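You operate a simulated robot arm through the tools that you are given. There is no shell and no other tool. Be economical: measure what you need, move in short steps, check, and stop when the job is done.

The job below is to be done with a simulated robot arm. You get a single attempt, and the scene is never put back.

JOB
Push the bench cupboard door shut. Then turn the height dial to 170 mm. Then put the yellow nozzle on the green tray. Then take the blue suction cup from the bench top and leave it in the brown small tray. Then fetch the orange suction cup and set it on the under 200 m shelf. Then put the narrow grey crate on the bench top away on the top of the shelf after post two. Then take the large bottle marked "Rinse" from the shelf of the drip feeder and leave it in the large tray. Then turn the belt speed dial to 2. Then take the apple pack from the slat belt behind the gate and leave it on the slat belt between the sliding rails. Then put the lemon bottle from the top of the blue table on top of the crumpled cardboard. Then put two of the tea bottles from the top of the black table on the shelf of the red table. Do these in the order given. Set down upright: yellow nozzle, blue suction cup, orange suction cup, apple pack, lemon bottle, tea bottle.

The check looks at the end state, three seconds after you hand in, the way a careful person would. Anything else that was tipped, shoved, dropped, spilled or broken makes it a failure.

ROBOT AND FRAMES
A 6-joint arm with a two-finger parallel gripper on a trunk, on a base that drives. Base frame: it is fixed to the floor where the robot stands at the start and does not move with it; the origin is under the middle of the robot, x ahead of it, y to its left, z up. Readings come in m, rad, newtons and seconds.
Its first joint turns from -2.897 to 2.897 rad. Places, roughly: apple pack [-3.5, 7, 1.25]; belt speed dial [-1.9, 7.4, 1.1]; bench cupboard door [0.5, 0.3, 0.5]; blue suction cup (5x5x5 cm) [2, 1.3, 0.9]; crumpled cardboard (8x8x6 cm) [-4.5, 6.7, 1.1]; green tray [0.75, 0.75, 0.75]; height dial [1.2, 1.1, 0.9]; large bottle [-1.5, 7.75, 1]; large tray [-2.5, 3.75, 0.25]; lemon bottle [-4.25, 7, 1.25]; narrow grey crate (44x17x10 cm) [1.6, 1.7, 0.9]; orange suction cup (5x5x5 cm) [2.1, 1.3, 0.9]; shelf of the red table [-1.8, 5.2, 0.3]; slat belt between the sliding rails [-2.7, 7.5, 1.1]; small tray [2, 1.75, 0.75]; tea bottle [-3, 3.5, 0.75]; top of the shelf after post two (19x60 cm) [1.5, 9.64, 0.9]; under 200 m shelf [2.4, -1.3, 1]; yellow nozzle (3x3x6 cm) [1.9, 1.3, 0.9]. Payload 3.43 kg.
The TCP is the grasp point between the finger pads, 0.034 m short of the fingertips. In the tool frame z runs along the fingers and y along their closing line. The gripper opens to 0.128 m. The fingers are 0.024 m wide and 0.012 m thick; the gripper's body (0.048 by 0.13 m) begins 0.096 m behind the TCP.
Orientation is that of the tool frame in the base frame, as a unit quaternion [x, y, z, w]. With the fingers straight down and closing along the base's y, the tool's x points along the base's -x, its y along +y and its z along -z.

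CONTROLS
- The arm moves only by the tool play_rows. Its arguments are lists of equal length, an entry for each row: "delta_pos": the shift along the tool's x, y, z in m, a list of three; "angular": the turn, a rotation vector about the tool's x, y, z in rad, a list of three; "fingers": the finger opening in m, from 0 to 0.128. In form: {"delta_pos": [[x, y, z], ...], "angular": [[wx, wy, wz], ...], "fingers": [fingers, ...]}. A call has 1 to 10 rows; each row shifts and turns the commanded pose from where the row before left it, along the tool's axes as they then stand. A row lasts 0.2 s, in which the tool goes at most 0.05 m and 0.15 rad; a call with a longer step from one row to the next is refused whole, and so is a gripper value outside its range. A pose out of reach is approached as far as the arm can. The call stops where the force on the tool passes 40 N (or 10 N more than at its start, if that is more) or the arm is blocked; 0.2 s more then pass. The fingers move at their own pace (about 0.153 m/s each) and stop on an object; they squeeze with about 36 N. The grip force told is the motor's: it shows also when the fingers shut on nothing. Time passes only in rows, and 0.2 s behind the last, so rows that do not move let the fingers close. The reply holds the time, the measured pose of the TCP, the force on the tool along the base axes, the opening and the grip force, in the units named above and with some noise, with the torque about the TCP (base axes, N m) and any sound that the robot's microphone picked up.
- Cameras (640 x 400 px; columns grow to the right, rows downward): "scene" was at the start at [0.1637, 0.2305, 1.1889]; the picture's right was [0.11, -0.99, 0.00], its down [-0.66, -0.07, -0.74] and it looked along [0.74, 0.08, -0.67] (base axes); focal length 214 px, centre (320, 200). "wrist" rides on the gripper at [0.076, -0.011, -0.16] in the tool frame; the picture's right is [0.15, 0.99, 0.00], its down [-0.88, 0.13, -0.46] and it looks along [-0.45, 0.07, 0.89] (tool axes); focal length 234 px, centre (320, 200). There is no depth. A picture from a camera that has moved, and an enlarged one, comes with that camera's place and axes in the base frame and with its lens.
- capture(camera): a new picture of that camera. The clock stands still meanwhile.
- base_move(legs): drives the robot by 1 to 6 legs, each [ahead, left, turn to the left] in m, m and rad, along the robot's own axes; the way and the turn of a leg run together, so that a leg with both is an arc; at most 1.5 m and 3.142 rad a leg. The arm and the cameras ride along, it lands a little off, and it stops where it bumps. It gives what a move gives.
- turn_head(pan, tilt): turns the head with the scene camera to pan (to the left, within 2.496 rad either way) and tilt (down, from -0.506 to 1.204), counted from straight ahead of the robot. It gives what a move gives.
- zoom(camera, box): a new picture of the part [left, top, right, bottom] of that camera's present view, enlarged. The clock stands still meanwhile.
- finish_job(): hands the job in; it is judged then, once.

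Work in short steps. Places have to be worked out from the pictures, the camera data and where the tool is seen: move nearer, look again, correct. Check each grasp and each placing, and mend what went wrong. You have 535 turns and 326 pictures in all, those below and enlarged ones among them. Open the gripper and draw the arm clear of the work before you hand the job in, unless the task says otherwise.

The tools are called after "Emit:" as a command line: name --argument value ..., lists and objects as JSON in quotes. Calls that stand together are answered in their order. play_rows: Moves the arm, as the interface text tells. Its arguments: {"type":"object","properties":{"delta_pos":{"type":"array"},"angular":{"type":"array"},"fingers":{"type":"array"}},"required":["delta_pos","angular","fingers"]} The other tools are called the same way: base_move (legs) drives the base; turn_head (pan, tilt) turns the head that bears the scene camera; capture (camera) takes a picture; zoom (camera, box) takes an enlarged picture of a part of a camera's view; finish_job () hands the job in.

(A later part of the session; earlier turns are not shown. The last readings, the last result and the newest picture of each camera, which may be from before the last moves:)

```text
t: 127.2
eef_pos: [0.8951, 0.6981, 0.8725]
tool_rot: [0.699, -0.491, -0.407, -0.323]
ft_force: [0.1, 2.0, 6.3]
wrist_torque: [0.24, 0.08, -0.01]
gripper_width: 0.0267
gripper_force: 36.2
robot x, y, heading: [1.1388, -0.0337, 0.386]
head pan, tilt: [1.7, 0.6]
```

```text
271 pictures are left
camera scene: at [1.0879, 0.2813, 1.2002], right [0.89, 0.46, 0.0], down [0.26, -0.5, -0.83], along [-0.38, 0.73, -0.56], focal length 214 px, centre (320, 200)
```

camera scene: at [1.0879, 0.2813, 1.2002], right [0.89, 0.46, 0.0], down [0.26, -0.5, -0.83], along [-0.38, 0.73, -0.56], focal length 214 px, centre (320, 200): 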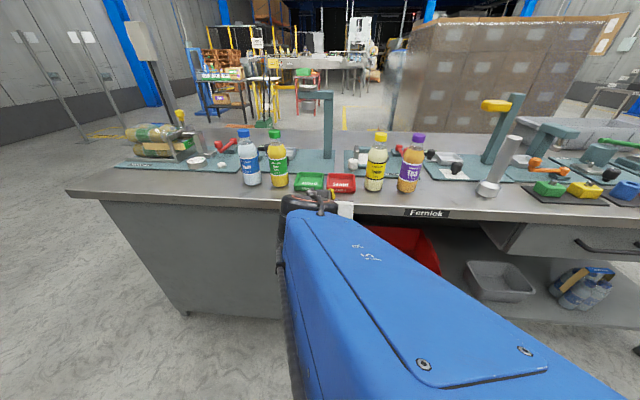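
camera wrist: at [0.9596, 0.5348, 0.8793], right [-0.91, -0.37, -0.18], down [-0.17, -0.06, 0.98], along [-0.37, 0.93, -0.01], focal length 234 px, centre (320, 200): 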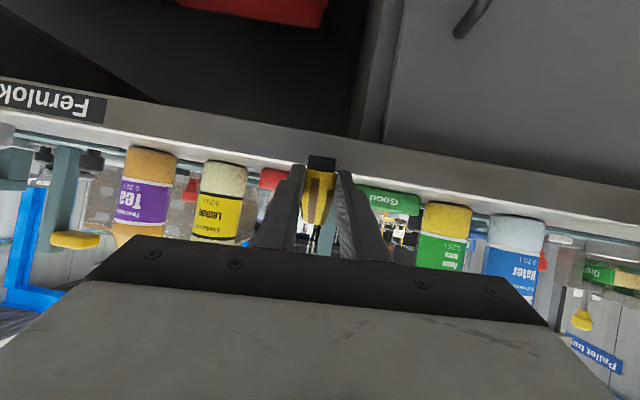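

The arm sagged during the pitch and the nozzle base touches the bench edge lightly, but it's nearly upright and nothing was disturbed. I raise straight up.

Emit:
play_rows --delta_pos '[[-0.0222, -0.0013, -0.0115], [-0.0222, -0.0013, -0.0115], [-0.0222, -0.0013, -0.0115], [-0.0222, -0.0013, -0.0115]]' --angular '[[0, 0, 0], [0, 0, 0], [0, 0, 0], [0, 0, 0]]' --fingers '[0, 0, 0, 0]'

Emit:
capture --camera "wrist"

```text
t: 128.2
eef_pos: [0.8933, 0.6995, 0.9596]
tool_rot: [0.703, -0.492, -0.4, -0.322]
ft_force: [-0.2, -0.1, -1.5]
wrist_torque: [-0.01, 0.01, -0.01]
gripper_width: 0.0264
gripper_force: 36.3
robot x, y, heading: [1.1369, -0.029, 0.388]
head pan, tilt: [1.7, 0.6]
```

```text
270 pictures are left
camera wrist: at [0.9572, 0.5359, 0.9693], right [-0.91, -0.37, -0.19], down [-0.18, -0.04, 0.98], along [-0.37, 0.93, -0.03], focal length 234 px, centre (320, 200)
```

wrist: 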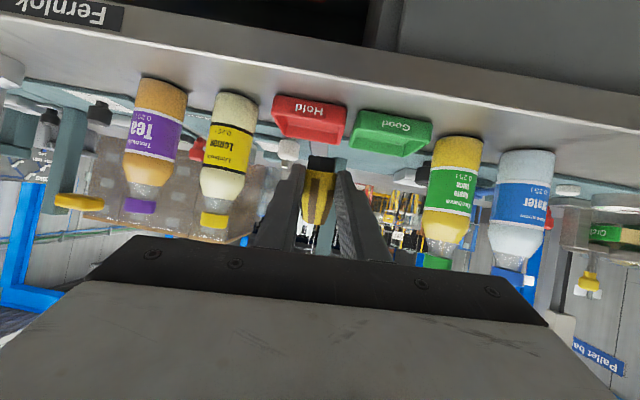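

Clear now, and the nozzle is about 8° off vertical. I move over the tray and trim the pitch and roll.

Emit:
play_rows --delta_pos '[[-0.0122, 0.0169, 0.0215], [-0.0122, 0.0169, 0.0215], [-0.0122, 0.0169, 0.0215], [-0.0122, 0.0169, 0.0215], [0, 0, 0]]' --angular '[[0, 0, 0], [0, 0, 0], [0, 0, 0], [0, 0, 0], [0, -0.1, 0.05]]' --fingers '[0, 0, 0, 0, 0]'

Emit:
capture --camera "wrist"

Emit:
zoom --camera "scene" --box '[220, 110, 440, 247]'

```text
t: 129.6
eef_pos: [0.8389, 0.7872, 0.9938]
tool_rot: [0.65, -0.503, -0.451, -0.348]
ft_force: [0.6, 0.6, -0.6]
wrist_torque: [-0.01, -0.01, -0.02]
gripper_width: 0.0266
gripper_force: 35.9
robot x, y, heading: [1.1398, -0.0295, 0.391]
head pan, tilt: [1.7, 0.6]
stopped in row 5: the arm was blocked; the commanded pose is now the measured one
```

```text
269 pictures are left
camera wrist: at [0.8925, 0.6191, 0.9795], right [-0.94, -0.3, -0.13], down [-0.09, -0.15, 0.98], along [-0.31, 0.94, 0.11], focal length 234 px, centre (320, 200)
```

wrist: 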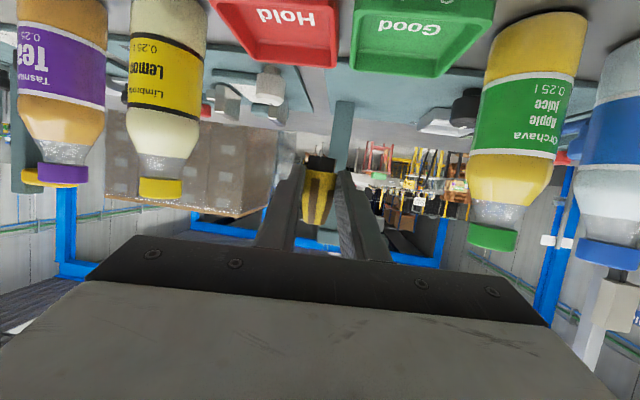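

```text
2.91 times, centred on (330, 178) of scene
camera zoom: at [1.0827, 0.2803, 1.2053], right [0.86, 0.51, 0.0], down [0.26, -0.44, -0.86], along [-0.44, 0.74, -0.52], focal length 624 px, centre (291, 262)
```

zoom: 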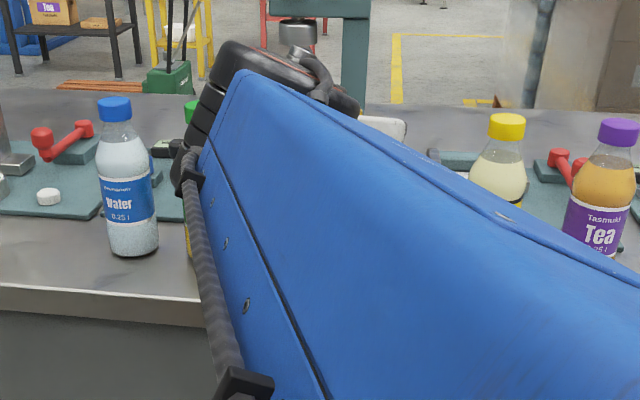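

The forearm is bumping the head, whose pan sits in the arm's path. I turn the head away and re-check.

Emit:
turn_head --pan 0.6 --tilt 0.6

Emit:
capture --camera "scene"

```text
t: 130.9
eef_pos: [0.837, 0.7826, 0.9973]
tool_rot: [0.649, -0.502, -0.453, -0.347]
ft_force: [0.6, 0.1, -0.6]
wrist_torque: [0.06, -0.03, -0.04]
gripper_width: 0.0268
gripper_force: 36.2
robot x, y, heading: [1.1408, -0.0317, 0.39]
head pan, tilt: [0.6, 0.6]
```

```text
267 pictures are left
camera scene: at [1.1748, 0.2788, 1.2006], right [0.86, -0.52, 0.0], down [-0.29, -0.48, -0.83], along [0.43, 0.71, -0.56], focal length 214 px, centre (320, 200)
```

scene: 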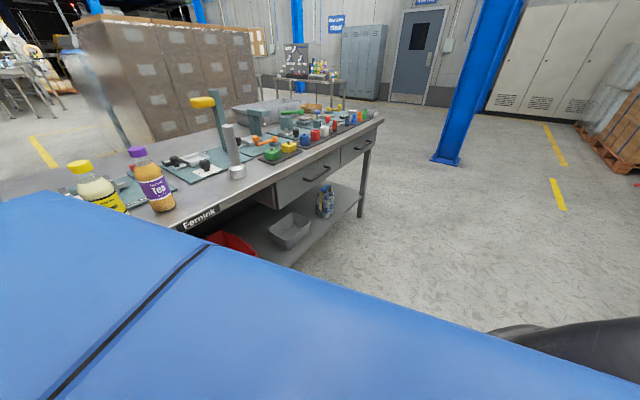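

The nozzle is now vertical and only about 4 cm from over the tray. I turn the head further away and shift laterally.

Emit:
turn_head --pan -0.8 --tilt 0.6

Emit:
play_rows --delta_pos '[[0.0, 0.021, 0.0], [0.0, 0.021, 0.0], [0, 0, 0]]' --angular '[[0, 0, 0], [0, 0, 0], [0, 0, 0]]' --fingers '[0, 0, 0]'

Emit:
capture --camera "wrist"

```text
t: 132.4
eef_pos: [0.8389, 0.7867, 0.9937]
tool_rot: [0.65, -0.503, -0.452, -0.347]
ft_force: [1.3, -0.8, -0.8]
wrist_torque: [-0.03, -0.03, 0.02]
gripper_width: 0.0265
gripper_force: 36.1
robot x, y, heading: [1.1386, -0.0335, 0.39]
head pan, tilt: [-0.799, 0.6]
```

```text
t: 133.4
eef_pos: [0.8495, 0.8023, 1.0172]
tool_rot: [0.628, -0.522, -0.45, -0.361]
ft_force: [-0.9, 0.4, -1.4]
wrist_torque: [-0.04, -0.04, -0.01]
gripper_width: 0.0265
gripper_force: 36.2
robot x, y, heading: [1.1414, -0.034, 0.387]
head pan, tilt: [-0.799, 0.6]
stopped in row 3: the arm was blocked; the commanded pose is now the measured one
```

```text
266 pictures are left
camera wrist: at [0.8935, 0.6328, 0.9994], right [-0.96, -0.24, -0.12], down [-0.09, -0.16, 0.98], along [-0.26, 0.96, 0.13], focal length 234 px, centre (320, 200)
```

wrist: 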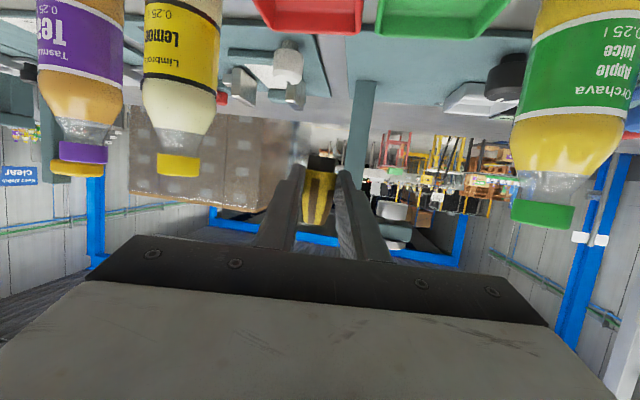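

The mast still blocks the arm on this side. I'll back away from the bench, bring the arm to the front and turn the robot to face the bench.

Emit:
base_move --legs '[[0, -0.4, 0]]'

Emit:
play_rows --delta_pos '[[0, -0.045, 0], [0, -0.045, 0], [0, -0.045, 0], [0, -0.045, 0]]' --angular '[[0.053, 0, 0.0194], [0.053, 0, 0.0194], [0.053, 0, 0.0194], [0.053, 0, 0.0194]]' --fingers '[0, 0, 0, 0]'

```text
t: 135.9
eef_pos: [1.0048, 0.4263, 1.0242]
tool_rot: [0.626, -0.521, -0.454, -0.362]
ft_force: [-0.5, 0.7, -1.4]
wrist_torque: [-0.02, -0.03, 0.0]
gripper_width: 0.0266
gripper_force: 36.0
robot x, y, heading: [1.2891, -0.4092, 0.384]
head pan, tilt: [-0.799, 0.6]
```

```text
t: 136.9
eef_pos: [1.1822, 0.4459, 1.0214]
tool_rot: [-0.562, 0.59, 0.41, 0.409]
ft_force: [-0.5, -0.2, -2.0]
wrist_torque: [0.0, -0.02, 0.0]
gripper_width: 0.0267
gripper_force: 35.8
robot x, y, heading: [1.2894, -0.4039, 0.38]
head pan, tilt: [-0.799, 0.6]
```

Swing works. I continue swinging the arm towards the robot's front.

Emit:
play_rows --delta_pos '[[0, -0.048, 0], [0, -0.048, 0], [0, -0.048, 0], [0, -0.048, 0], [0, -0.048, 0], [0, -0.048, 0], [0, -0.048, 0], [0, -0.048, 0], [0, -0.048, 0], [0, -0.048, 0]]' --angular '[[0.0526, 0, 0.0191], [0.0526, 0, 0.0191], [0.0526, 0, 0.0191], [0.0526, 0, 0.0191], [0.0526, 0, 0.0191], [0.0526, 0, 0.0191], [0.0526, 0, 0.0191], [0.0526, 0, 0.0191], [0.0526, 0, 0.0191], [0.0526, 0, 0.0191]]' --fingers '[0, 0, 0, 0, 0, 0, 0, 0, 0, 0]'

Emit:
play_rows --delta_pos '[[0, -0.048, 0], [0, -0.048, 0], [0, -0.048, 0], [0, -0.048, 0], [0, -0.048, 0], [0, -0.048, 0], [0, -0.048, 0], [0, -0.048, 0], [0, -0.048, 0], [0, -0.048, 0]]' --angular '[[0.0526, 0, 0.0191], [0.0526, 0, 0.0191], [0.0526, 0, 0.0191], [0.0526, 0, 0.0191], [0.0526, 0, 0.0191], [0.0526, 0, 0.0191], [0.0526, 0, 0.0191], [0.0526, 0, 0.0191], [0.0526, 0, 0.0191], [0.0526, 0, 0.0191]]' --fingers '[0, 0, 0, 0, 0, 0, 0, 0, 0, 0]'

Emit:
capture --camera "wrist"

```text
t: 139.1
eef_pos: [1.6385, 0.313, 1.0051]
tool_rot: [-0.378, 0.727, 0.278, 0.501]
ft_force: [0.3, -0.2, -0.9]
wrist_torque: [0.02, 0.03, -0.02]
gripper_width: 0.0266
gripper_force: 36.4
robot x, y, heading: [1.2875, -0.4034, 0.381]
head pan, tilt: [-0.799, 0.6]
```

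```text
t: 141.3
eef_pos: [1.9535, -0.0389, 0.9968]
tool_rot: [-0.167, 0.806, 0.127, 0.553]
ft_force: [0.4, 0.7, -0.6]
wrist_torque: [0.02, 0.01, -0.02]
gripper_width: 0.0263
gripper_force: 35.9
robot x, y, heading: [1.2895, -0.4075, 0.379]
head pan, tilt: [-0.799, 0.6]
```

```text
265 pictures are left
camera wrist: at [1.796, -0.121, 0.9829], right [-0.45, 0.88, -0.12], down [-0.15, 0.05, 0.99], along [0.88, 0.46, 0.11], focal length 234 px, centre (320, 200)
```

wrist: 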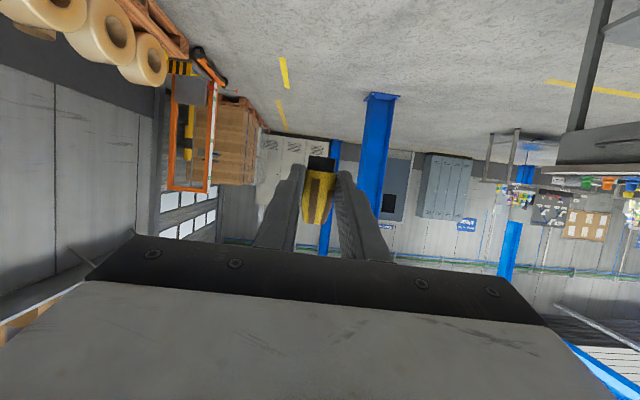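

Now I turn the base to face the bench.

Emit:
base_move --legs '[[0, 0, 1.58]]'

Emit:
turn_head --pan 0.1 --tilt 0.5

Emit:
capture --camera "scene"

```text
t: 145.7
eef_pos: [0.883, 0.2347, 0.9966]
tool_rot: [0.701, -0.432, -0.49, -0.287]
ft_force: [0.8, -1.3, -1.1]
wrist_torque: [-0.02, -0.03, 0.0]
gripper_width: 0.0265
gripper_force: 36.2
robot x, y, heading: [1.2883, -0.4058, 2.014]
head pan, tilt: [-0.799, 0.6]
```

```text
t: 146.9
eef_pos: [0.8832, 0.2331, 0.9969]
tool_rot: [0.701, -0.432, -0.489, -0.287]
ft_force: [-0.6, -0.5, -1.2]
wrist_torque: [-0.03, -0.04, -0.01]
gripper_width: 0.0267
gripper_force: 36.3
robot x, y, heading: [1.2874, -0.4068, 2.011]
head pan, tilt: [0.099, 0.499]
```

```text
264 pictures are left
camera scene: at [1.0097, -0.3486, 1.2092], right [0.86, 0.51, 0.0], down [0.25, -0.41, -0.88], along [-0.45, 0.75, -0.48], focal length 214 px, centre (320, 200)
```

scene: 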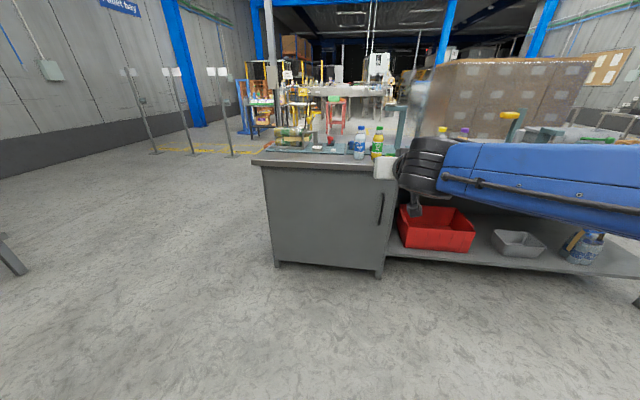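

The nozzle is vertical at about (0.872, 0.254). I strafe right 0.158 to line up with the tray, advance 0.40 and check.

Emit:
base_move --legs '[[0, -0.158, 0], [0.4, 0, 0]]'

Emit:
capture --camera "wrist"

Emit:
turn_head --pan -0.3 --tilt 0.5

Emit:
capture --camera "scene"

```text
t: 150.5
eef_pos: [0.8488, 0.6723, 0.9975]
tool_rot: [0.702, -0.431, -0.49, -0.286]
ft_force: [0.5, 0.4, -1.1]
wrist_torque: [-0.01, -0.02, 0.01]
gripper_width: 0.0264
gripper_force: 35.9
robot x, y, heading: [1.2536, 0.0356, 2.02]
head pan, tilt: [0.099, 0.499]
```

```text
263 pictures are left
camera wrist: at [0.9394, 0.5232, 0.983], right [-0.85, -0.51, -0.12], down [-0.04, -0.15, 0.99], along [-0.52, 0.85, 0.11], focal length 234 px, centre (320, 200)
```

wrist: 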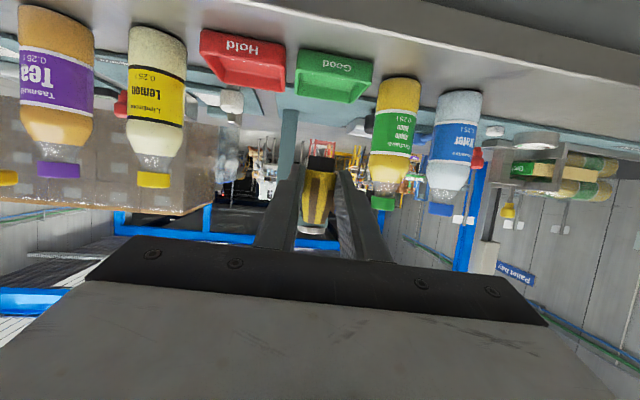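

```text
t: 151.3
eef_pos: [0.8487, 0.6731, 0.9968]
tool_rot: [0.702, -0.431, -0.49, -0.286]
ft_force: [-0.6, 0.4, -1.4]
wrist_torque: [-0.01, 0.0, -0.02]
gripper_width: 0.0265
gripper_force: 36.0
robot x, y, heading: [1.2597, 0.0324, 2.013]
head pan, tilt: [-0.3, 0.499]
```

```text
262 pictures are left
camera scene: at [1.0112, 0.103, 1.2092], right [0.99, 0.15, 0.0], down [0.07, -0.47, -0.88], along [-0.13, 0.87, -0.48], focal length 214 px, centre (320, 200)
```

scene: 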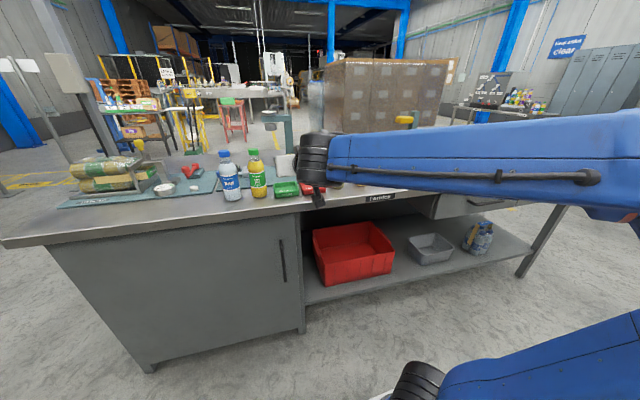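

Tray recomputed at about (0.78, 0.79). I extend the arm about 0.11 to bring the nozzle over it.

Emit:
play_rows --delta_pos '[[-0.0133, 0.0007, 0.0347], [-0.0133, 0.0007, 0.0347], [-0.0133, 0.0007, 0.0347], [0, 0, 0]]' --angular '[[0, 0, 0], [0, 0, 0], [0, 0, 0], [0, 0, 0]]' --fingers '[0, 0, 0, 0]'

Emit:
capture --camera "wrist"

Emit:
zoom --camera "scene" --box '[200, 120, 400, 245]'

```text
t: 152.3
eef_pos: [0.794, 0.7704, 0.9969]
tool_rot: [0.702, -0.43, -0.49, -0.286]
ft_force: [1.0, -0.9, -0.8]
wrist_torque: [-0.03, -0.01, -0.01]
gripper_width: 0.0263
gripper_force: 36.0
robot x, y, heading: [1.2586, 0.0363, 2.019]
head pan, tilt: [-0.3, 0.499]
```

```text
261 pictures are left
camera wrist: at [0.8853, 0.6201, 0.9831], right [-0.85, -0.51, -0.12], down [-0.04, -0.15, 0.99], along [-0.52, 0.85, 0.11], focal length 234 px, centre (320, 200)
```

wrist: 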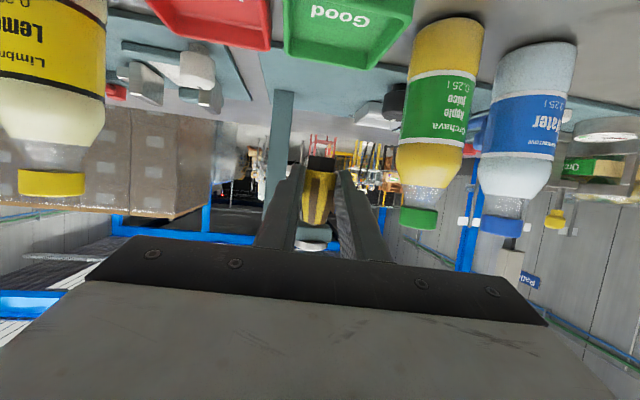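

```text
3.20 times, centred on (300, 182) of scene
camera zoom: at [1.0113, 0.103, 1.2092], right [0.99, 0.15, 0.0], down [0.07, -0.47, -0.88], along [-0.13, 0.87, -0.48], focal length 686 px, centre (384, 256)
```

zoom: 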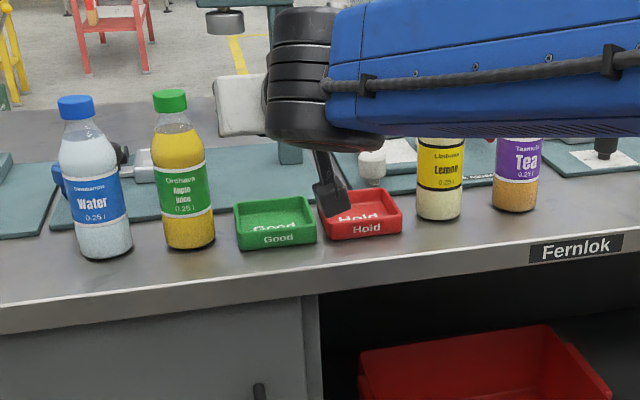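

Nozzle and tray centres agree within about 1 cm. I lower in steps, watching force.

Emit:
play_rows --delta_pos '[[0.0187, 0, 0.0071], [0.0187, 0, 0.0071], [0.0187, 0, 0.0071], [0.014, 0, 0.0053], [0, 0, 0]]' --angular '[[0, 0, 0], [0, 0, 0], [0, 0, 0], [0, 0, 0], [0, 0, 0]]' --fingers '[0, 0, 0, 0, 0]'

Emit:
capture --camera "wrist"

Emit:
zoom --camera "scene" --box '[240, 140, 360, 215]'

```text
t: 153.5
eef_pos: [0.7938, 0.7714, 0.9204]
tool_rot: [0.702, -0.43, -0.49, -0.286]
ft_force: [-0.4, 0.4, -1.3]
wrist_torque: [0.01, -0.02, -0.01]
gripper_width: 0.0265
gripper_force: 35.6
robot x, y, heading: [1.2573, 0.0325, 2.018]
head pan, tilt: [-0.3, 0.499]
```

```text
259 pictures are left
camera wrist: at [0.8849, 0.6207, 0.9072], right [-0.85, -0.51, -0.12], down [-0.04, -0.15, 0.99], along [-0.52, 0.85, 0.11], focal length 234 px, centre (320, 200)
```

wrist: 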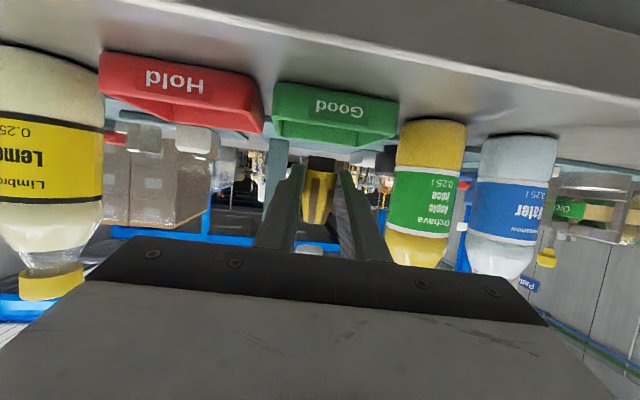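

```text
5.33 times, centred on (300, 178) of scene
camera zoom: at [1.0112, 0.1031, 1.2092], right [0.99, 0.15, 0.0], down [0.07, -0.47, -0.88], along [-0.13, 0.87, -0.48], focal length 1144 px, centre (427, 320)
```

zoom: 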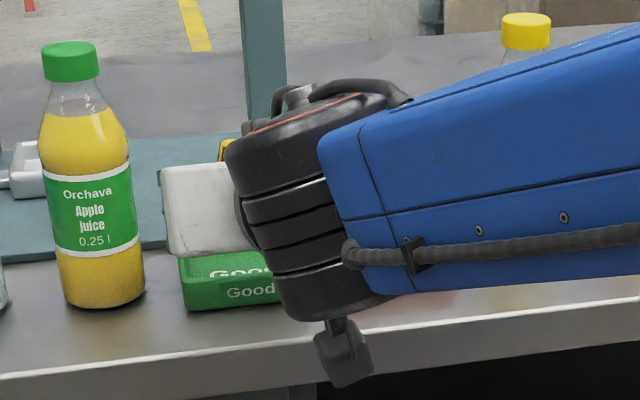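

Lined up over the tray. I continue in small steps until contact.

Emit:
play_rows --delta_pos '[[0.0093, 0, 0.0036], [0.0047, 0, 0.0018], [0.0028, 0, 0.0011], [0, 0, 0]]' --angular '[[0, 0, 0], [0, 0, 0], [0, 0, 0], [0, 0, 0]]' --fingers '[0, 0, 0, 0]'

Emit:
capture --camera "wrist"

```text
t: 154.5
eef_pos: [0.7923, 0.7702, 0.9029]
tool_rot: [0.702, -0.43, -0.491, -0.285]
ft_force: [-0.5, -0.1, -1.0]
wrist_torque: [0.02, 0.0, 0.0]
gripper_width: 0.0265
gripper_force: 36.2
robot x, y, heading: [1.2566, 0.032, 2.015]
head pan, tilt: [-0.3, 0.499]
```

```text
257 pictures are left
camera wrist: at [0.8838, 0.6198, 0.8893], right [-0.85, -0.51, -0.12], down [-0.04, -0.15, 0.99], along [-0.52, 0.85, 0.11], focal length 234 px, centre (320, 200)
```

wrist: 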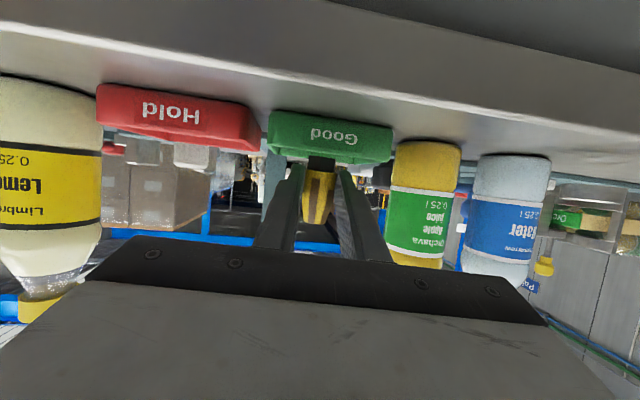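

Emit:
zoom --camera "wrist" --box '[250, 90, 410, 190]'

```text
4.00 times, centred on (330, 140) of wrist
camera zoom: at [0.8838, 0.6198, 0.8893], right [-0.85, -0.51, -0.12], down [-0.04, -0.15, 0.99], along [-0.52, 0.85, 0.11], focal length 937 px, centre (280, 440)
```

zoom: 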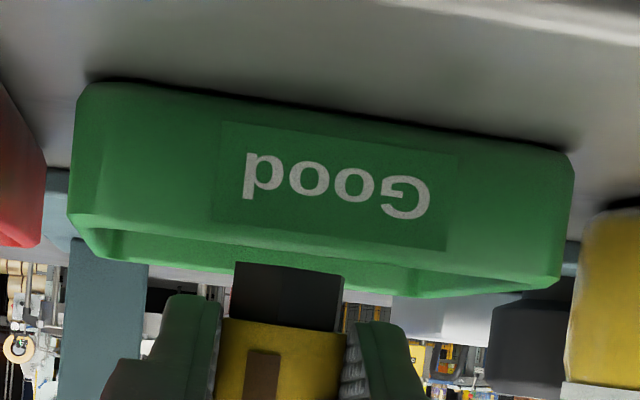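

The nozzle is between the near and far rims, still slightly above rim height. I keep lowering.

Emit:
play_rows --delta_pos '[[0.0056, 0, 0.0021], [0.0056, 0, 0.0021], [0, 0, 0]]' --angular '[[0, 0, 0], [0, 0, 0], [0, 0, 0]]' --fingers '[0, 0, 0]'

Emit:
zoom --camera "wrist" --box '[250, 90, 410, 190]'

```text
t: 155.3
eef_pos: [0.793, 0.7702, 0.8935]
tool_rot: [0.702, -0.43, -0.49, -0.285]
ft_force: [-0.1, -0.1, -2.0]
wrist_torque: [-0.01, -0.02, 0.0]
gripper_width: 0.0268
gripper_force: 35.9
robot x, y, heading: [1.2572, 0.0326, 2.015]
head pan, tilt: [-0.3, 0.499]
```

```text
4.00 times, centred on (330, 140) of wrist
camera zoom: at [0.8832, 0.6204, 0.8785], right [-0.85, -0.51, -0.12], down [-0.04, -0.15, 0.99], along [-0.52, 0.85, 0.11], focal length 937 px, centre (280, 440)
```

zoom: 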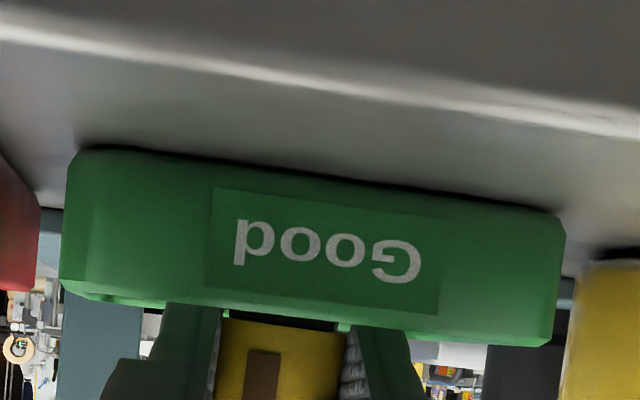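

Emit:
play_rows --delta_pos '[[0.0019, 0, 0.0007], [0.0019, 0, 0.0007], [0, 0, 0]]' --angular '[[0, 0, 0], [0, 0, 0], [0, 0, 0]]' --fingers '[0, 0, 0]'

```text
t: 156.1
eef_pos: [0.7924, 0.7706, 0.8892]
tool_rot: [0.703, -0.43, -0.49, -0.285]
ft_force: [-0.1, -0.2, -1.7]
wrist_torque: [-0.05, -0.01, 0.0]
gripper_width: 0.0265
gripper_force: 36.5
robot x, y, heading: [1.2524, 0.0368, 2.018]
head pan, tilt: [-0.3, 0.499]
```

I had no contact yet, so I lower a few more millimetres.

Emit:
play_rows --delta_pos '[[0.0019, 0, 0.0007], [0.0019, 0, 0.0007], [0.0019, 0, 0.0007], [0, 0, 0]]' --angular '[[0, 0, 0], [0, 0, 0], [0, 0, 0], [0, 0, 0]]' --fingers '[0, 0, 0, 0]'

```text
t: 157.1
eef_pos: [0.7933, 0.7698, 0.8849]
tool_rot: [0.701, -0.429, -0.492, -0.286]
ft_force: [-3.1, -0.1, 21.9]
wrist_torque: [0.84, 0.34, 0.09]
gripper_width: 0.0267
gripper_force: 35.6
robot x, y, heading: [1.2579, 0.032, 2.017]
head pan, tilt: [-0.3, 0.499]
```

Contact at 22 N. I ease up 1 mm, open, then go straight up before backing out.

Emit:
play_rows --delta_pos '[[-0.0014, 0, -0.0005], [0, 0, 0], [0, 0, 0], [0, 0, 0]]' --angular '[[0, 0, 0], [0, 0, 0], [0, 0, 0], [0, 0, 0]]' --fingers '[0.0267, 0.04, 0.052, 0.052]'

Emit:
play_rows --delta_pos '[[-0.0093, 0, -0.0036], [-0.0187, 0, -0.0071], [-0.0187, 0, -0.0071], [-0.0187, 0, -0.0071], [-0.0187, 0, -0.0071]]' --angular '[[0, 0, 0], [0, 0, 0], [0, 0, 0], [0, 0, 0], [0, 0, 0]]' --fingers '[0.052, 0.052, 0.052, 0.052, 0.052]'

Emit:
capture --camera "wrist"

```text
t: 158.1
eef_pos: [0.7919, 0.7701, 0.8844]
tool_rot: [0.702, -0.43, -0.49, -0.285]
ft_force: [1.5, -0.3, 1.3]
wrist_torque: [0.02, -0.02, -0.01]
gripper_width: 0.0516
gripper_force: 0.1
robot x, y, heading: [1.2578, 0.0313, 2.022]
head pan, tilt: [-0.3, 0.499]
```

```text
t: 159.3
eef_pos: [0.7941, 0.7707, 0.9732]
tool_rot: [0.702, -0.43, -0.49, -0.286]
ft_force: [-0.5, -0.1, -0.2]
wrist_torque: [0.01, -0.01, -0.01]
gripper_width: 0.0521
gripper_force: 0.0
robot x, y, heading: [1.2565, 0.0352, 2.017]
head pan, tilt: [-0.3, 0.499]
```

```text
254 pictures are left
camera wrist: at [0.8852, 0.6205, 0.9598], right [-0.85, -0.51, -0.12], down [-0.05, -0.15, 0.99], along [-0.52, 0.85, 0.11], focal length 234 px, centre (320, 200)
```

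wrist: 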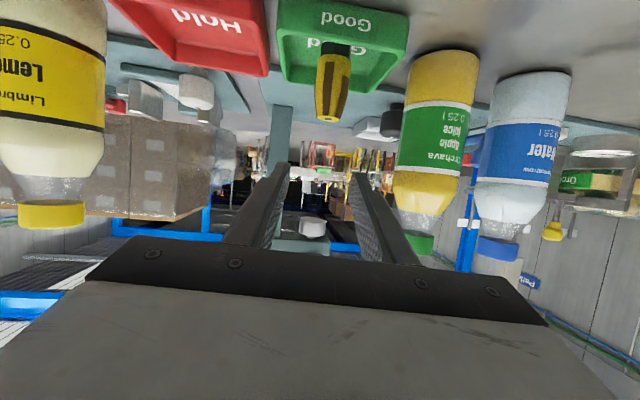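

The yellow nozzle stands upright in the green tray. I back away, bring the tool vertical and strafe along to the suction cups.

Emit:
base_move --legs '[[-0.35, 0, 0]]'

Emit:
play_rows --delta_pos '[[0, 0, 0], [0, 0, 0], [0, 0, 0], [0, 0, 0], [0, 0, 0], [0, 0, 0], [0, 0, 0], [0, 0, 0], [0, 0, 0]]' --angular '[[0, 0.134, 0], [0, 0.134, 0], [0, 0.134, 0], [0, 0.134, 0], [0, 0.134, 0], [0, 0.134, 0], [0, 0.134, 0], [0, 0.134, 0], [0, 0.134, 0]]' --fingers '[0.052, 0.052, 0.052, 0.052, 0.052, 0.052, 0.052, 0.052, 0.052]'

Emit:
base_move --legs '[[0, -1.23, -0.045]]'

Emit:
turn_head --pan 0.0 --tilt 0.5

Emit:
capture --camera "scene"

```text
t: 161.6
eef_pos: [0.9488, 0.4524, 0.9734]
tool_rot: [0.701, -0.431, -0.49, -0.286]
ft_force: [-0.3, -0.9, -0.1]
wrist_torque: [-0.04, 0.0, -0.04]
gripper_width: 0.0522
gripper_force: 0.0
robot x, y, heading: [1.4097, -0.286, 2.013]
head pan, tilt: [-0.3, 0.499]
```

```text
t: 163.6
eef_pos: [0.9503, 0.452, 0.9753]
tool_rot: [0.855, -0.518, -0.005, 0.009]
ft_force: [0.2, -0.5, 0.4]
wrist_torque: [0.01, 0.0, -0.02]
gripper_width: 0.0521
gripper_force: 0.1
robot x, y, heading: [1.4085, -0.283, 2.012]
head pan, tilt: [-0.3, 0.499]
```

```text
t: 169.8
eef_pos: [2.1243, 0.9682, 0.9741]
tool_rot: [0.837, -0.547, -0.005, 0.008]
ft_force: [-0.2, -0.2, 0.9]
wrist_torque: [0.0, -0.02, -0.02]
gripper_width: 0.0519
gripper_force: 0.2
robot x, y, heading: [2.5308, 0.1988, 1.946]
head pan, tilt: [-0.3, 0.499]
```

```text
t: 170.6
eef_pos: [2.1227, 0.9676, 0.9746]
tool_rot: [0.837, -0.547, -0.006, 0.008]
ft_force: [0.1, 0.9, 0.3]
wrist_torque: [-0.02, 0.0, 0.06]
gripper_width: 0.0518
gripper_force: 0.1
robot x, y, heading: [2.5324, 0.2006, 1.946]
head pan, tilt: [0.0, 0.499]
```

```text
253 pictures are left
camera scene: at [2.2656, 0.2803, 1.2092], right [0.93, 0.36, 0.0], down [0.17, -0.45, -0.88], along [-0.32, 0.82, -0.48], focal length 214 px, centre (320, 200)
```

scene: 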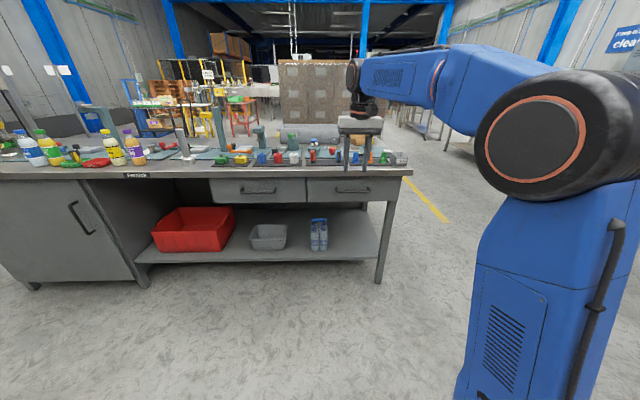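

I raise a bit and drive ahead so that the tool comes over the cups.

Emit:
play_rows --delta_pos '[[0, 0, -0.035], [0, 0, -0.035]]' --angular '[[0, 0, 0], [0, 0, 0]]' --fingers '[0.09, 0.09]'

Emit:
base_move --legs '[[0.36, 0, 0]]'

Emit:
capture --camera "wrist"

Emit:
capture --camera "scene"

```text
t: 171.2
eef_pos: [2.1256, 0.9695, 1.0426]
tool_rot: [0.837, -0.547, -0.006, 0.009]
ft_force: [-0.2, -0.3, -0.3]
wrist_torque: [0.0, -0.04, 0.02]
gripper_width: 0.0898
gripper_force: 0.0
robot x, y, heading: [2.5315, 0.2007, 1.947]
head pan, tilt: [0.0, 0.499]
```

```text
t: 173.5
eef_pos: [1.993, 1.3021, 1.0423]
tool_rot: [0.837, -0.547, -0.006, 0.008]
ft_force: [-0.4, 0.0, 0.5]
wrist_torque: [-0.02, 0.02, 0.0]
gripper_width: 0.09
gripper_force: 0.1
robot x, y, heading: [2.4036, 0.5331, 1.95]
head pan, tilt: [0.0, 0.499]
```

```text
252 pictures are left
camera wrist: at [2.0367, 1.2393, 1.2025], right [-0.85, -0.53, 0.02], down [-0.46, 0.76, 0.46], along [-0.26, 0.38, -0.89], focal length 234 px, centre (320, 200)
```

wrist: 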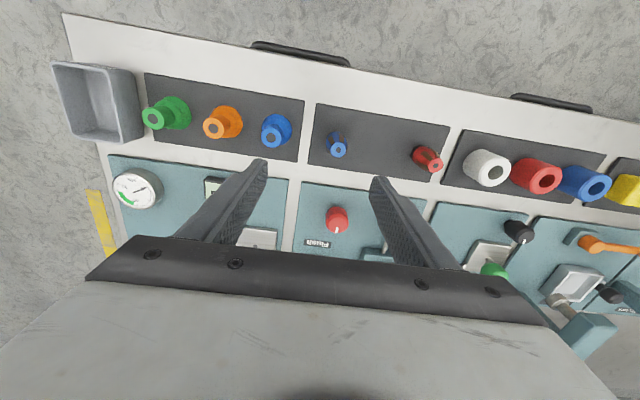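

```text
251 pictures are left
camera scene: at [2.1345, 0.6135, 1.2092], right [0.93, 0.37, 0.0], down [0.18, -0.45, -0.88], along [-0.32, 0.82, -0.48], focal length 214 px, centre (320, 200)
```

scene: 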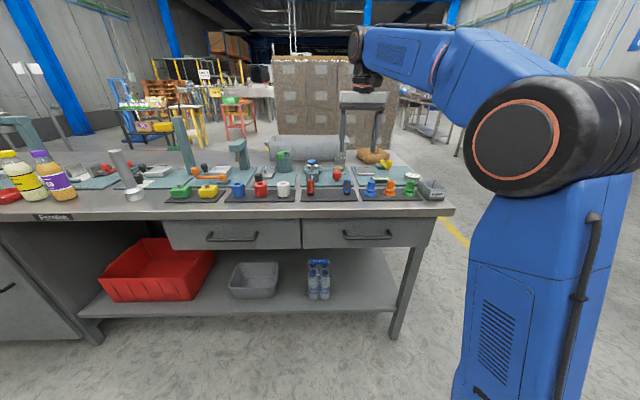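

Emit:
zoom --camera "wrist" --box '[140, 80, 300, 180]'

Emit:
zoom --camera "scene" --box '[340, 140, 460, 215]'

```text
4.00 times, centred on (220, 130) of wrist
camera zoom: at [2.0367, 1.2393, 1.2025], right [-0.85, -0.53, 0.02], down [-0.46, 0.76, 0.46], along [-0.26, 0.38, -0.89], focal length 937 px, centre (720, 480)
```

zoom: 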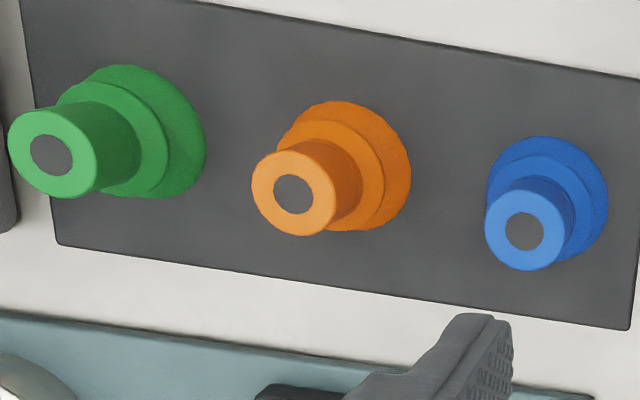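

```text
5.33 times, centred on (400, 178) of scene
camera zoom: at [2.1345, 0.6135, 1.2092], right [0.93, 0.37, 0.0], down [0.18, -0.45, -0.88], along [-0.32, 0.82, -0.48], focal length 1144 px, centre (-107, 320)
```

zoom: 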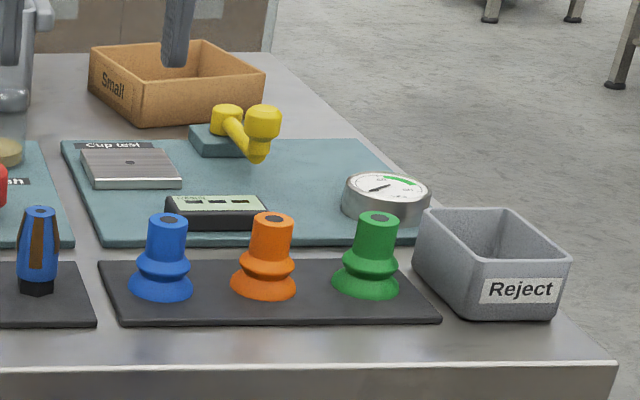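

The tube part of the blue cup (≈28 mm) is the place to grip; it's centred at about (2.049, 1.322). I move over it and partway down.

Emit:
play_rows --delta_pos '[[0.0015, -0.03, 0], [0.0015, -0.03, 0], [0, 0, 0.035], [0, 0, 0.03], [0, 0, 0]]' --angular '[[0, 0, 0], [0, 0, 0], [0, 0, 0], [0, 0, 0], [0, 0, 0]]' --fingers '[0.06, 0.06, 0.06, 0.06, 0.06]'

Emit:
zoom --camera "wrist" --box '[220, 90, 420, 215]'

```text
t: 174.7
eef_pos: [2.0472, 1.3229, 0.9767]
tool_rot: [0.838, -0.546, -0.006, 0.009]
ft_force: [-0.1, 0.1, -0.4]
wrist_torque: [0.03, -0.02, 0.01]
gripper_width: 0.0596
gripper_force: 0.0
robot x, y, heading: [2.4022, 0.5297, 1.946]
head pan, tilt: [0.0, 0.499]
```

```text
3.20 times, centred on (320, 152) of wrist
camera zoom: at [2.0899, 1.2606, 1.1368], right [-0.85, -0.53, 0.02], down [-0.46, 0.76, 0.46], along [-0.26, 0.38, -0.89], focal length 749 px, centre (320, 352)
```

zoom: 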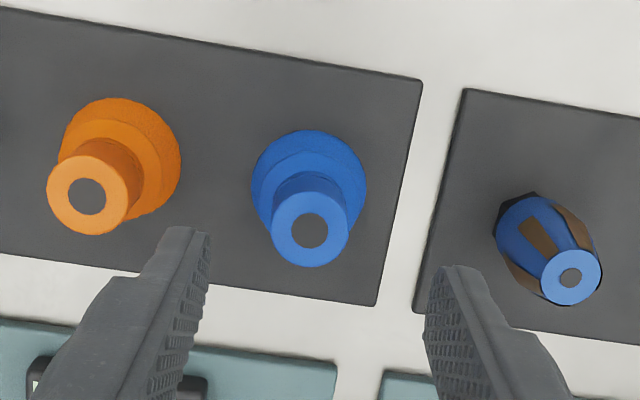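

Aligned within 2 mm. I descend to z≈0.914, grip and lift.

Emit:
play_rows --delta_pos '[[0, -0.002, 0.03], [0, 0, 0.0325], [0, 0, 0], [0, 0, 0], [0, 0, 0]]' --angular '[[0, 0, 0], [0, 0, 0], [0, 0, 0], [0, 0, 0], [0, 0, 0]]' --fingers '[0.06, 0.06, 0.06, 0, 0]'

Emit:
play_rows --delta_pos '[[0, 0, 0], [0, 0, -0.02], [0, 0, -0.03], [0, 0, -0.03], [0, 0, -0.03]]' --angular '[[0, 0, 0], [0, 0, 0], [0, 0, 0], [0, 0, 0], [0, 0, 0]]' --fingers '[0, 0, 0, 0, 0]'

Emit:
capture --camera "wrist"

```text
t: 175.9
eef_pos: [2.05, 1.3218, 0.9144]
tool_rot: [0.837, -0.547, -0.007, 0.009]
ft_force: [-0.6, 1.9, 6.5]
wrist_torque: [0.15, -0.08, 0.03]
gripper_width: 0.0232
gripper_force: 35.7
robot x, y, heading: [2.4013, 0.5362, 1.944]
head pan, tilt: [0.0, 0.499]
```

```text
t: 177.1
eef_pos: [2.0529, 1.3235, 1.0234]
tool_rot: [0.838, -0.546, -0.006, 0.009]
ft_force: [0.3, -0.9, -0.6]
wrist_torque: [0.01, 0.02, 0.02]
gripper_width: 0.0234
gripper_force: 36.2
robot x, y, heading: [2.4033, 0.5353, 1.94]
head pan, tilt: [0.0, 0.499]
```

```text
247 pictures are left
camera wrist: at [2.0961, 1.2611, 1.1832], right [-0.85, -0.53, 0.02], down [-0.46, 0.76, 0.46], along [-0.26, 0.38, -0.89], focal length 234 px, centre (320, 200)
```

wrist: 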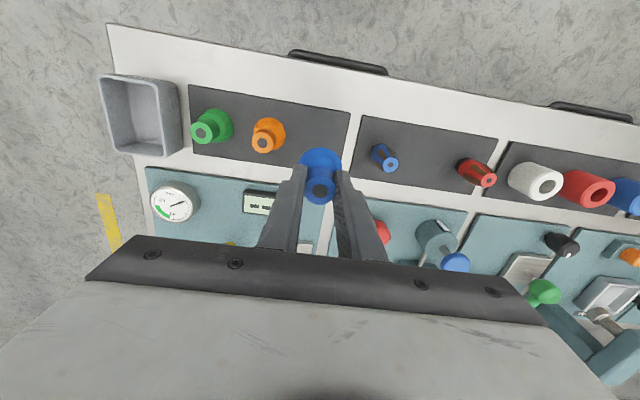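

The blue cup is held. The brown tray is at about (1.985, 1.74), so I test how far the arm can reach out at this height.

Emit:
play_rows --delta_pos '[[-0.04, 0, 0], [-0.04, 0, 0], [-0.03, 0, 0], [0, 0, 0]]' --angular '[[0, 0, 0], [0, 0, 0], [0, 0, 0], [0, 0, 0]]' --fingers '[0, 0, 0, 0]'

Emit:
capture --camera "wrist"

```text
t: 178.1
eef_pos: [2.0073, 1.425, 1.0232]
tool_rot: [0.837, -0.547, -0.005, 0.008]
ft_force: [-0.3, 0.3, -1.2]
wrist_torque: [0.01, -0.02, 0.01]
gripper_width: 0.0231
gripper_force: 36.4
robot x, y, heading: [2.404, 0.5345, 1.947]
head pan, tilt: [0.0, 0.499]
```

```text
246 pictures are left
camera wrist: at [2.052, 1.3632, 1.1832], right [-0.85, -0.53, 0.02], down [-0.46, 0.76, 0.46], along [-0.26, 0.38, -0.89], focal length 234 px, centre (320, 200)
```

wrist: 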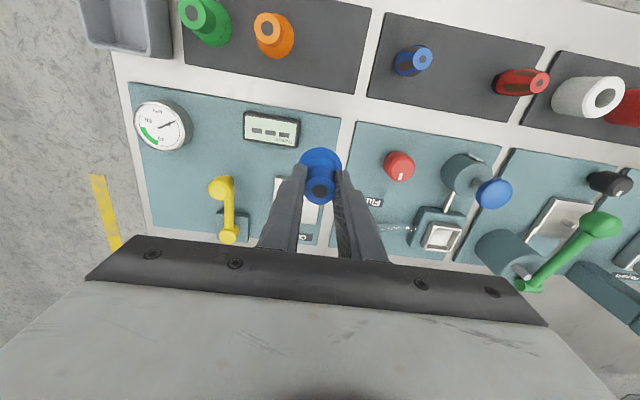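

Reach of 0.975 m at z=1.02 works. I strafe right slightly and drive ahead 0.29 so the cup comes over the brown tray.

Emit:
base_move --legs '[[0, -0.08, 0], [0.29, 0, 0]]'

Emit:
capture --camera "wrist"

Emit:
capture --camera "scene"

```text
t: 180.8
eef_pos: [1.9687, 1.7268, 1.0235]
tool_rot: [0.839, -0.545, -0.005, 0.009]
ft_force: [-0.1, 0.2, -0.4]
wrist_torque: [-0.01, 0.0, 0.02]
gripper_width: 0.023
gripper_force: 36.1
robot x, y, heading: [2.3673, 0.8388, 1.953]
head pan, tilt: [0.0, 0.499]
```

```text
245 pictures are left
camera wrist: at [2.0117, 1.6651, 1.1833], right [-0.84, -0.54, 0.02], down [-0.47, 0.75, 0.46], along [-0.26, 0.38, -0.89], focal length 234 px, centre (320, 200)
```

wrist: 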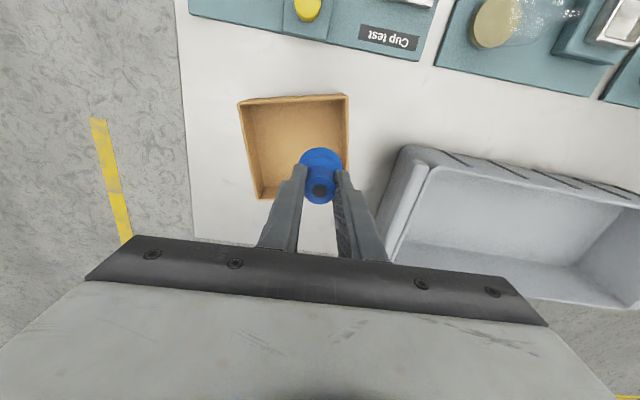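

```text
244 pictures are left
camera scene: at [2.0986, 0.9161, 1.2092], right [0.93, 0.37, 0.0], down [0.18, -0.44, -0.88], along [-0.33, 0.82, -0.48], focal length 214 px, centre (320, 200)
```

scene: 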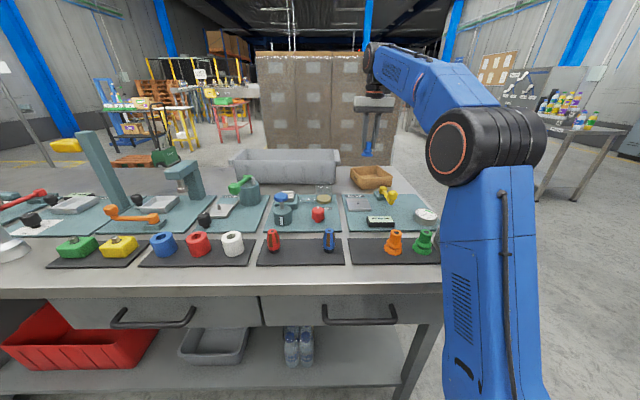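

Tray centre is about (1.989, 1.746). I shift 2–3 cm and lower.

Emit:
play_rows --delta_pos '[[-0.0047, -0.013, 0], [-0.0047, -0.013, 0], [0, 0, 0.03], [0, 0, 0.03], [0, 0, 0.025], [0, 0, 0]]' --angular '[[0, 0, 0], [0, 0, 0], [0, 0, 0], [0, 0, 0], [0, 0, 0], [0, 0, 0]]' --fingers '[0, 0, 0, 0, 0, 0]'

Emit:
capture --camera "wrist"

```text
t: 182.2
eef_pos: [1.9878, 1.7468, 0.9379]
tool_rot: [0.839, -0.544, -0.006, 0.009]
ft_force: [0.7, 0.0, -0.5]
wrist_torque: [0.02, 0.0, -0.04]
gripper_width: 0.0234
gripper_force: 35.9
robot x, y, heading: [2.3698, 0.8364, 1.943]
head pan, tilt: [0.0, 0.499]
```

```text
243 pictures are left
camera wrist: at [2.0307, 1.6839, 1.0981], right [-0.84, -0.54, 0.02], down [-0.47, 0.75, 0.46], along [-0.26, 0.38, -0.89], focal length 234 px, centre (320, 200)
```

wrist: 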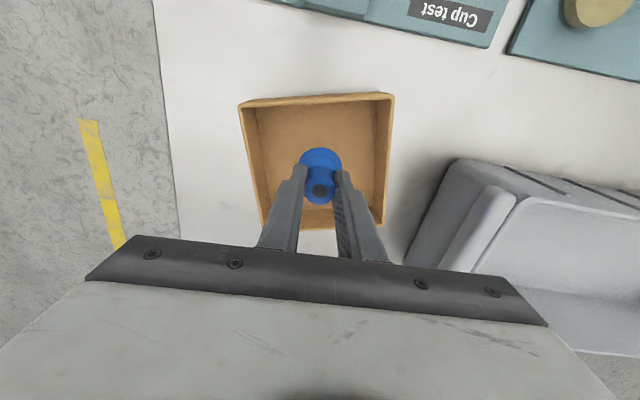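

The cup is centred inside the tray. I lower until I feel contact.

Emit:
play_rows --delta_pos '[[0, 0, 0.01], [0, 0, 0.005], [0, 0, 0.003], [0, 0, 0.002], [0, 0, 0]]' --angular '[[0, 0, 0], [0, 0, 0], [0, 0, 0], [0, 0, 0], [0, 0, 0]]' --fingers '[0, 0, 0, 0, 0]'

```text
t: 183.4
eef_pos: [1.9865, 1.7456, 0.9186]
tool_rot: [0.839, -0.545, -0.005, 0.009]
ft_force: [0.3, 0.2, -0.2]
wrist_torque: [-0.03, 0.01, -0.02]
gripper_width: 0.0233
gripper_force: 35.9
robot x, y, heading: [2.3667, 0.8344, 1.957]
head pan, tilt: [0.0, 0.499]
```

Emit:
play_rows --delta_pos '[[0, 0, 0.002], [0, 0, 0.002], [0, 0, 0.002], [0, 0, 0]]' --angular '[[0, 0, 0], [0, 0, 0], [0, 0, 0], [0, 0, 0]]' --fingers '[0, 0, 0, 0]'

```text
t: 184.4
eef_pos: [1.9865, 1.746, 0.9127]
tool_rot: [0.838, -0.545, -0.007, 0.009]
ft_force: [-0.4, 0.5, 10.2]
wrist_torque: [0.16, -0.13, 0.01]
gripper_width: 0.0234
gripper_force: 35.9
robot x, y, heading: [2.3689, 0.8336, 1.955]
head pan, tilt: [0.0, 0.499]
```

Contact (10 N). I open slightly and lift straight up.

Emit:
play_rows --delta_pos '[[0, 0, 0], [0, 0, 0], [0, 0, -0.02], [0, 0, -0.03], [0, 0, -0.03], [0, 0, -0.03]]' --angular '[[0, 0, 0], [0, 0, 0], [0, 0, 0], [0, 0, 0], [0, 0, 0], [0, 0, 0]]' --fingers '[0.045, 0.045, 0.045, 0.045, 0.045, 0.045]'

Emit:
capture --camera "wrist"

```text
t: 185.8
eef_pos: [1.9868, 1.7486, 1.0229]
tool_rot: [0.838, -0.545, -0.005, 0.009]
ft_force: [-0.4, -1.1, -0.9]
wrist_torque: [-0.01, 0.0, 0.01]
gripper_width: 0.0448
gripper_force: 0.1
robot x, y, heading: [2.3669, 0.8413, 1.947]
head pan, tilt: [0.0, 0.499]
```

```text
242 pictures are left
camera wrist: at [2.0303, 1.6858, 1.1822], right [-0.84, -0.54, 0.02], down [-0.47, 0.75, 0.46], along [-0.26, 0.38, -0.89], focal length 234 px, centre (320, 200)
```

wrist: 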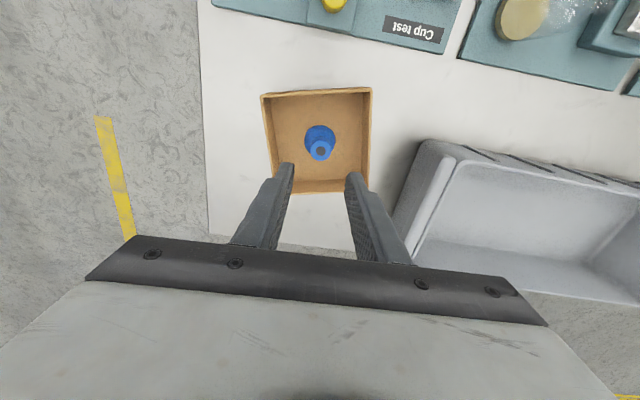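

The blue cup stands upright in the small tray. I back up to the orange cup, which is near (2.113, 1.350).

Emit:
base_move --legs '[[-0.42, 0.02, 0]]'

Emit:
capture --camera "wrist"

```text
t: 188.4
eef_pos: [2.1204, 1.3511, 1.0221]
tool_rot: [0.841, -0.542, -0.006, 0.009]
ft_force: [-0.4, -0.3, 0.4]
wrist_torque: [-0.01, -0.03, 0.01]
gripper_width: 0.045
gripper_force: 0.2
robot x, y, heading: [2.503, 0.4411, 1.958]
head pan, tilt: [0.0, 0.499]
```

```text
241 pictures are left
camera wrist: at [2.1633, 1.2893, 1.1819], right [-0.84, -0.54, 0.02], down [-0.47, 0.75, 0.46], along [-0.26, 0.38, -0.89], focal length 234 px, centre (320, 200)
```

wrist: 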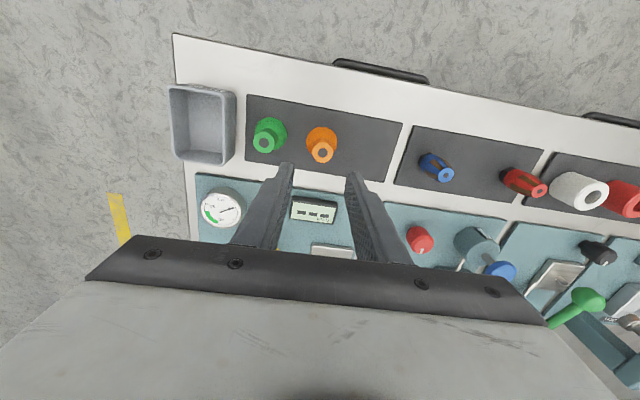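

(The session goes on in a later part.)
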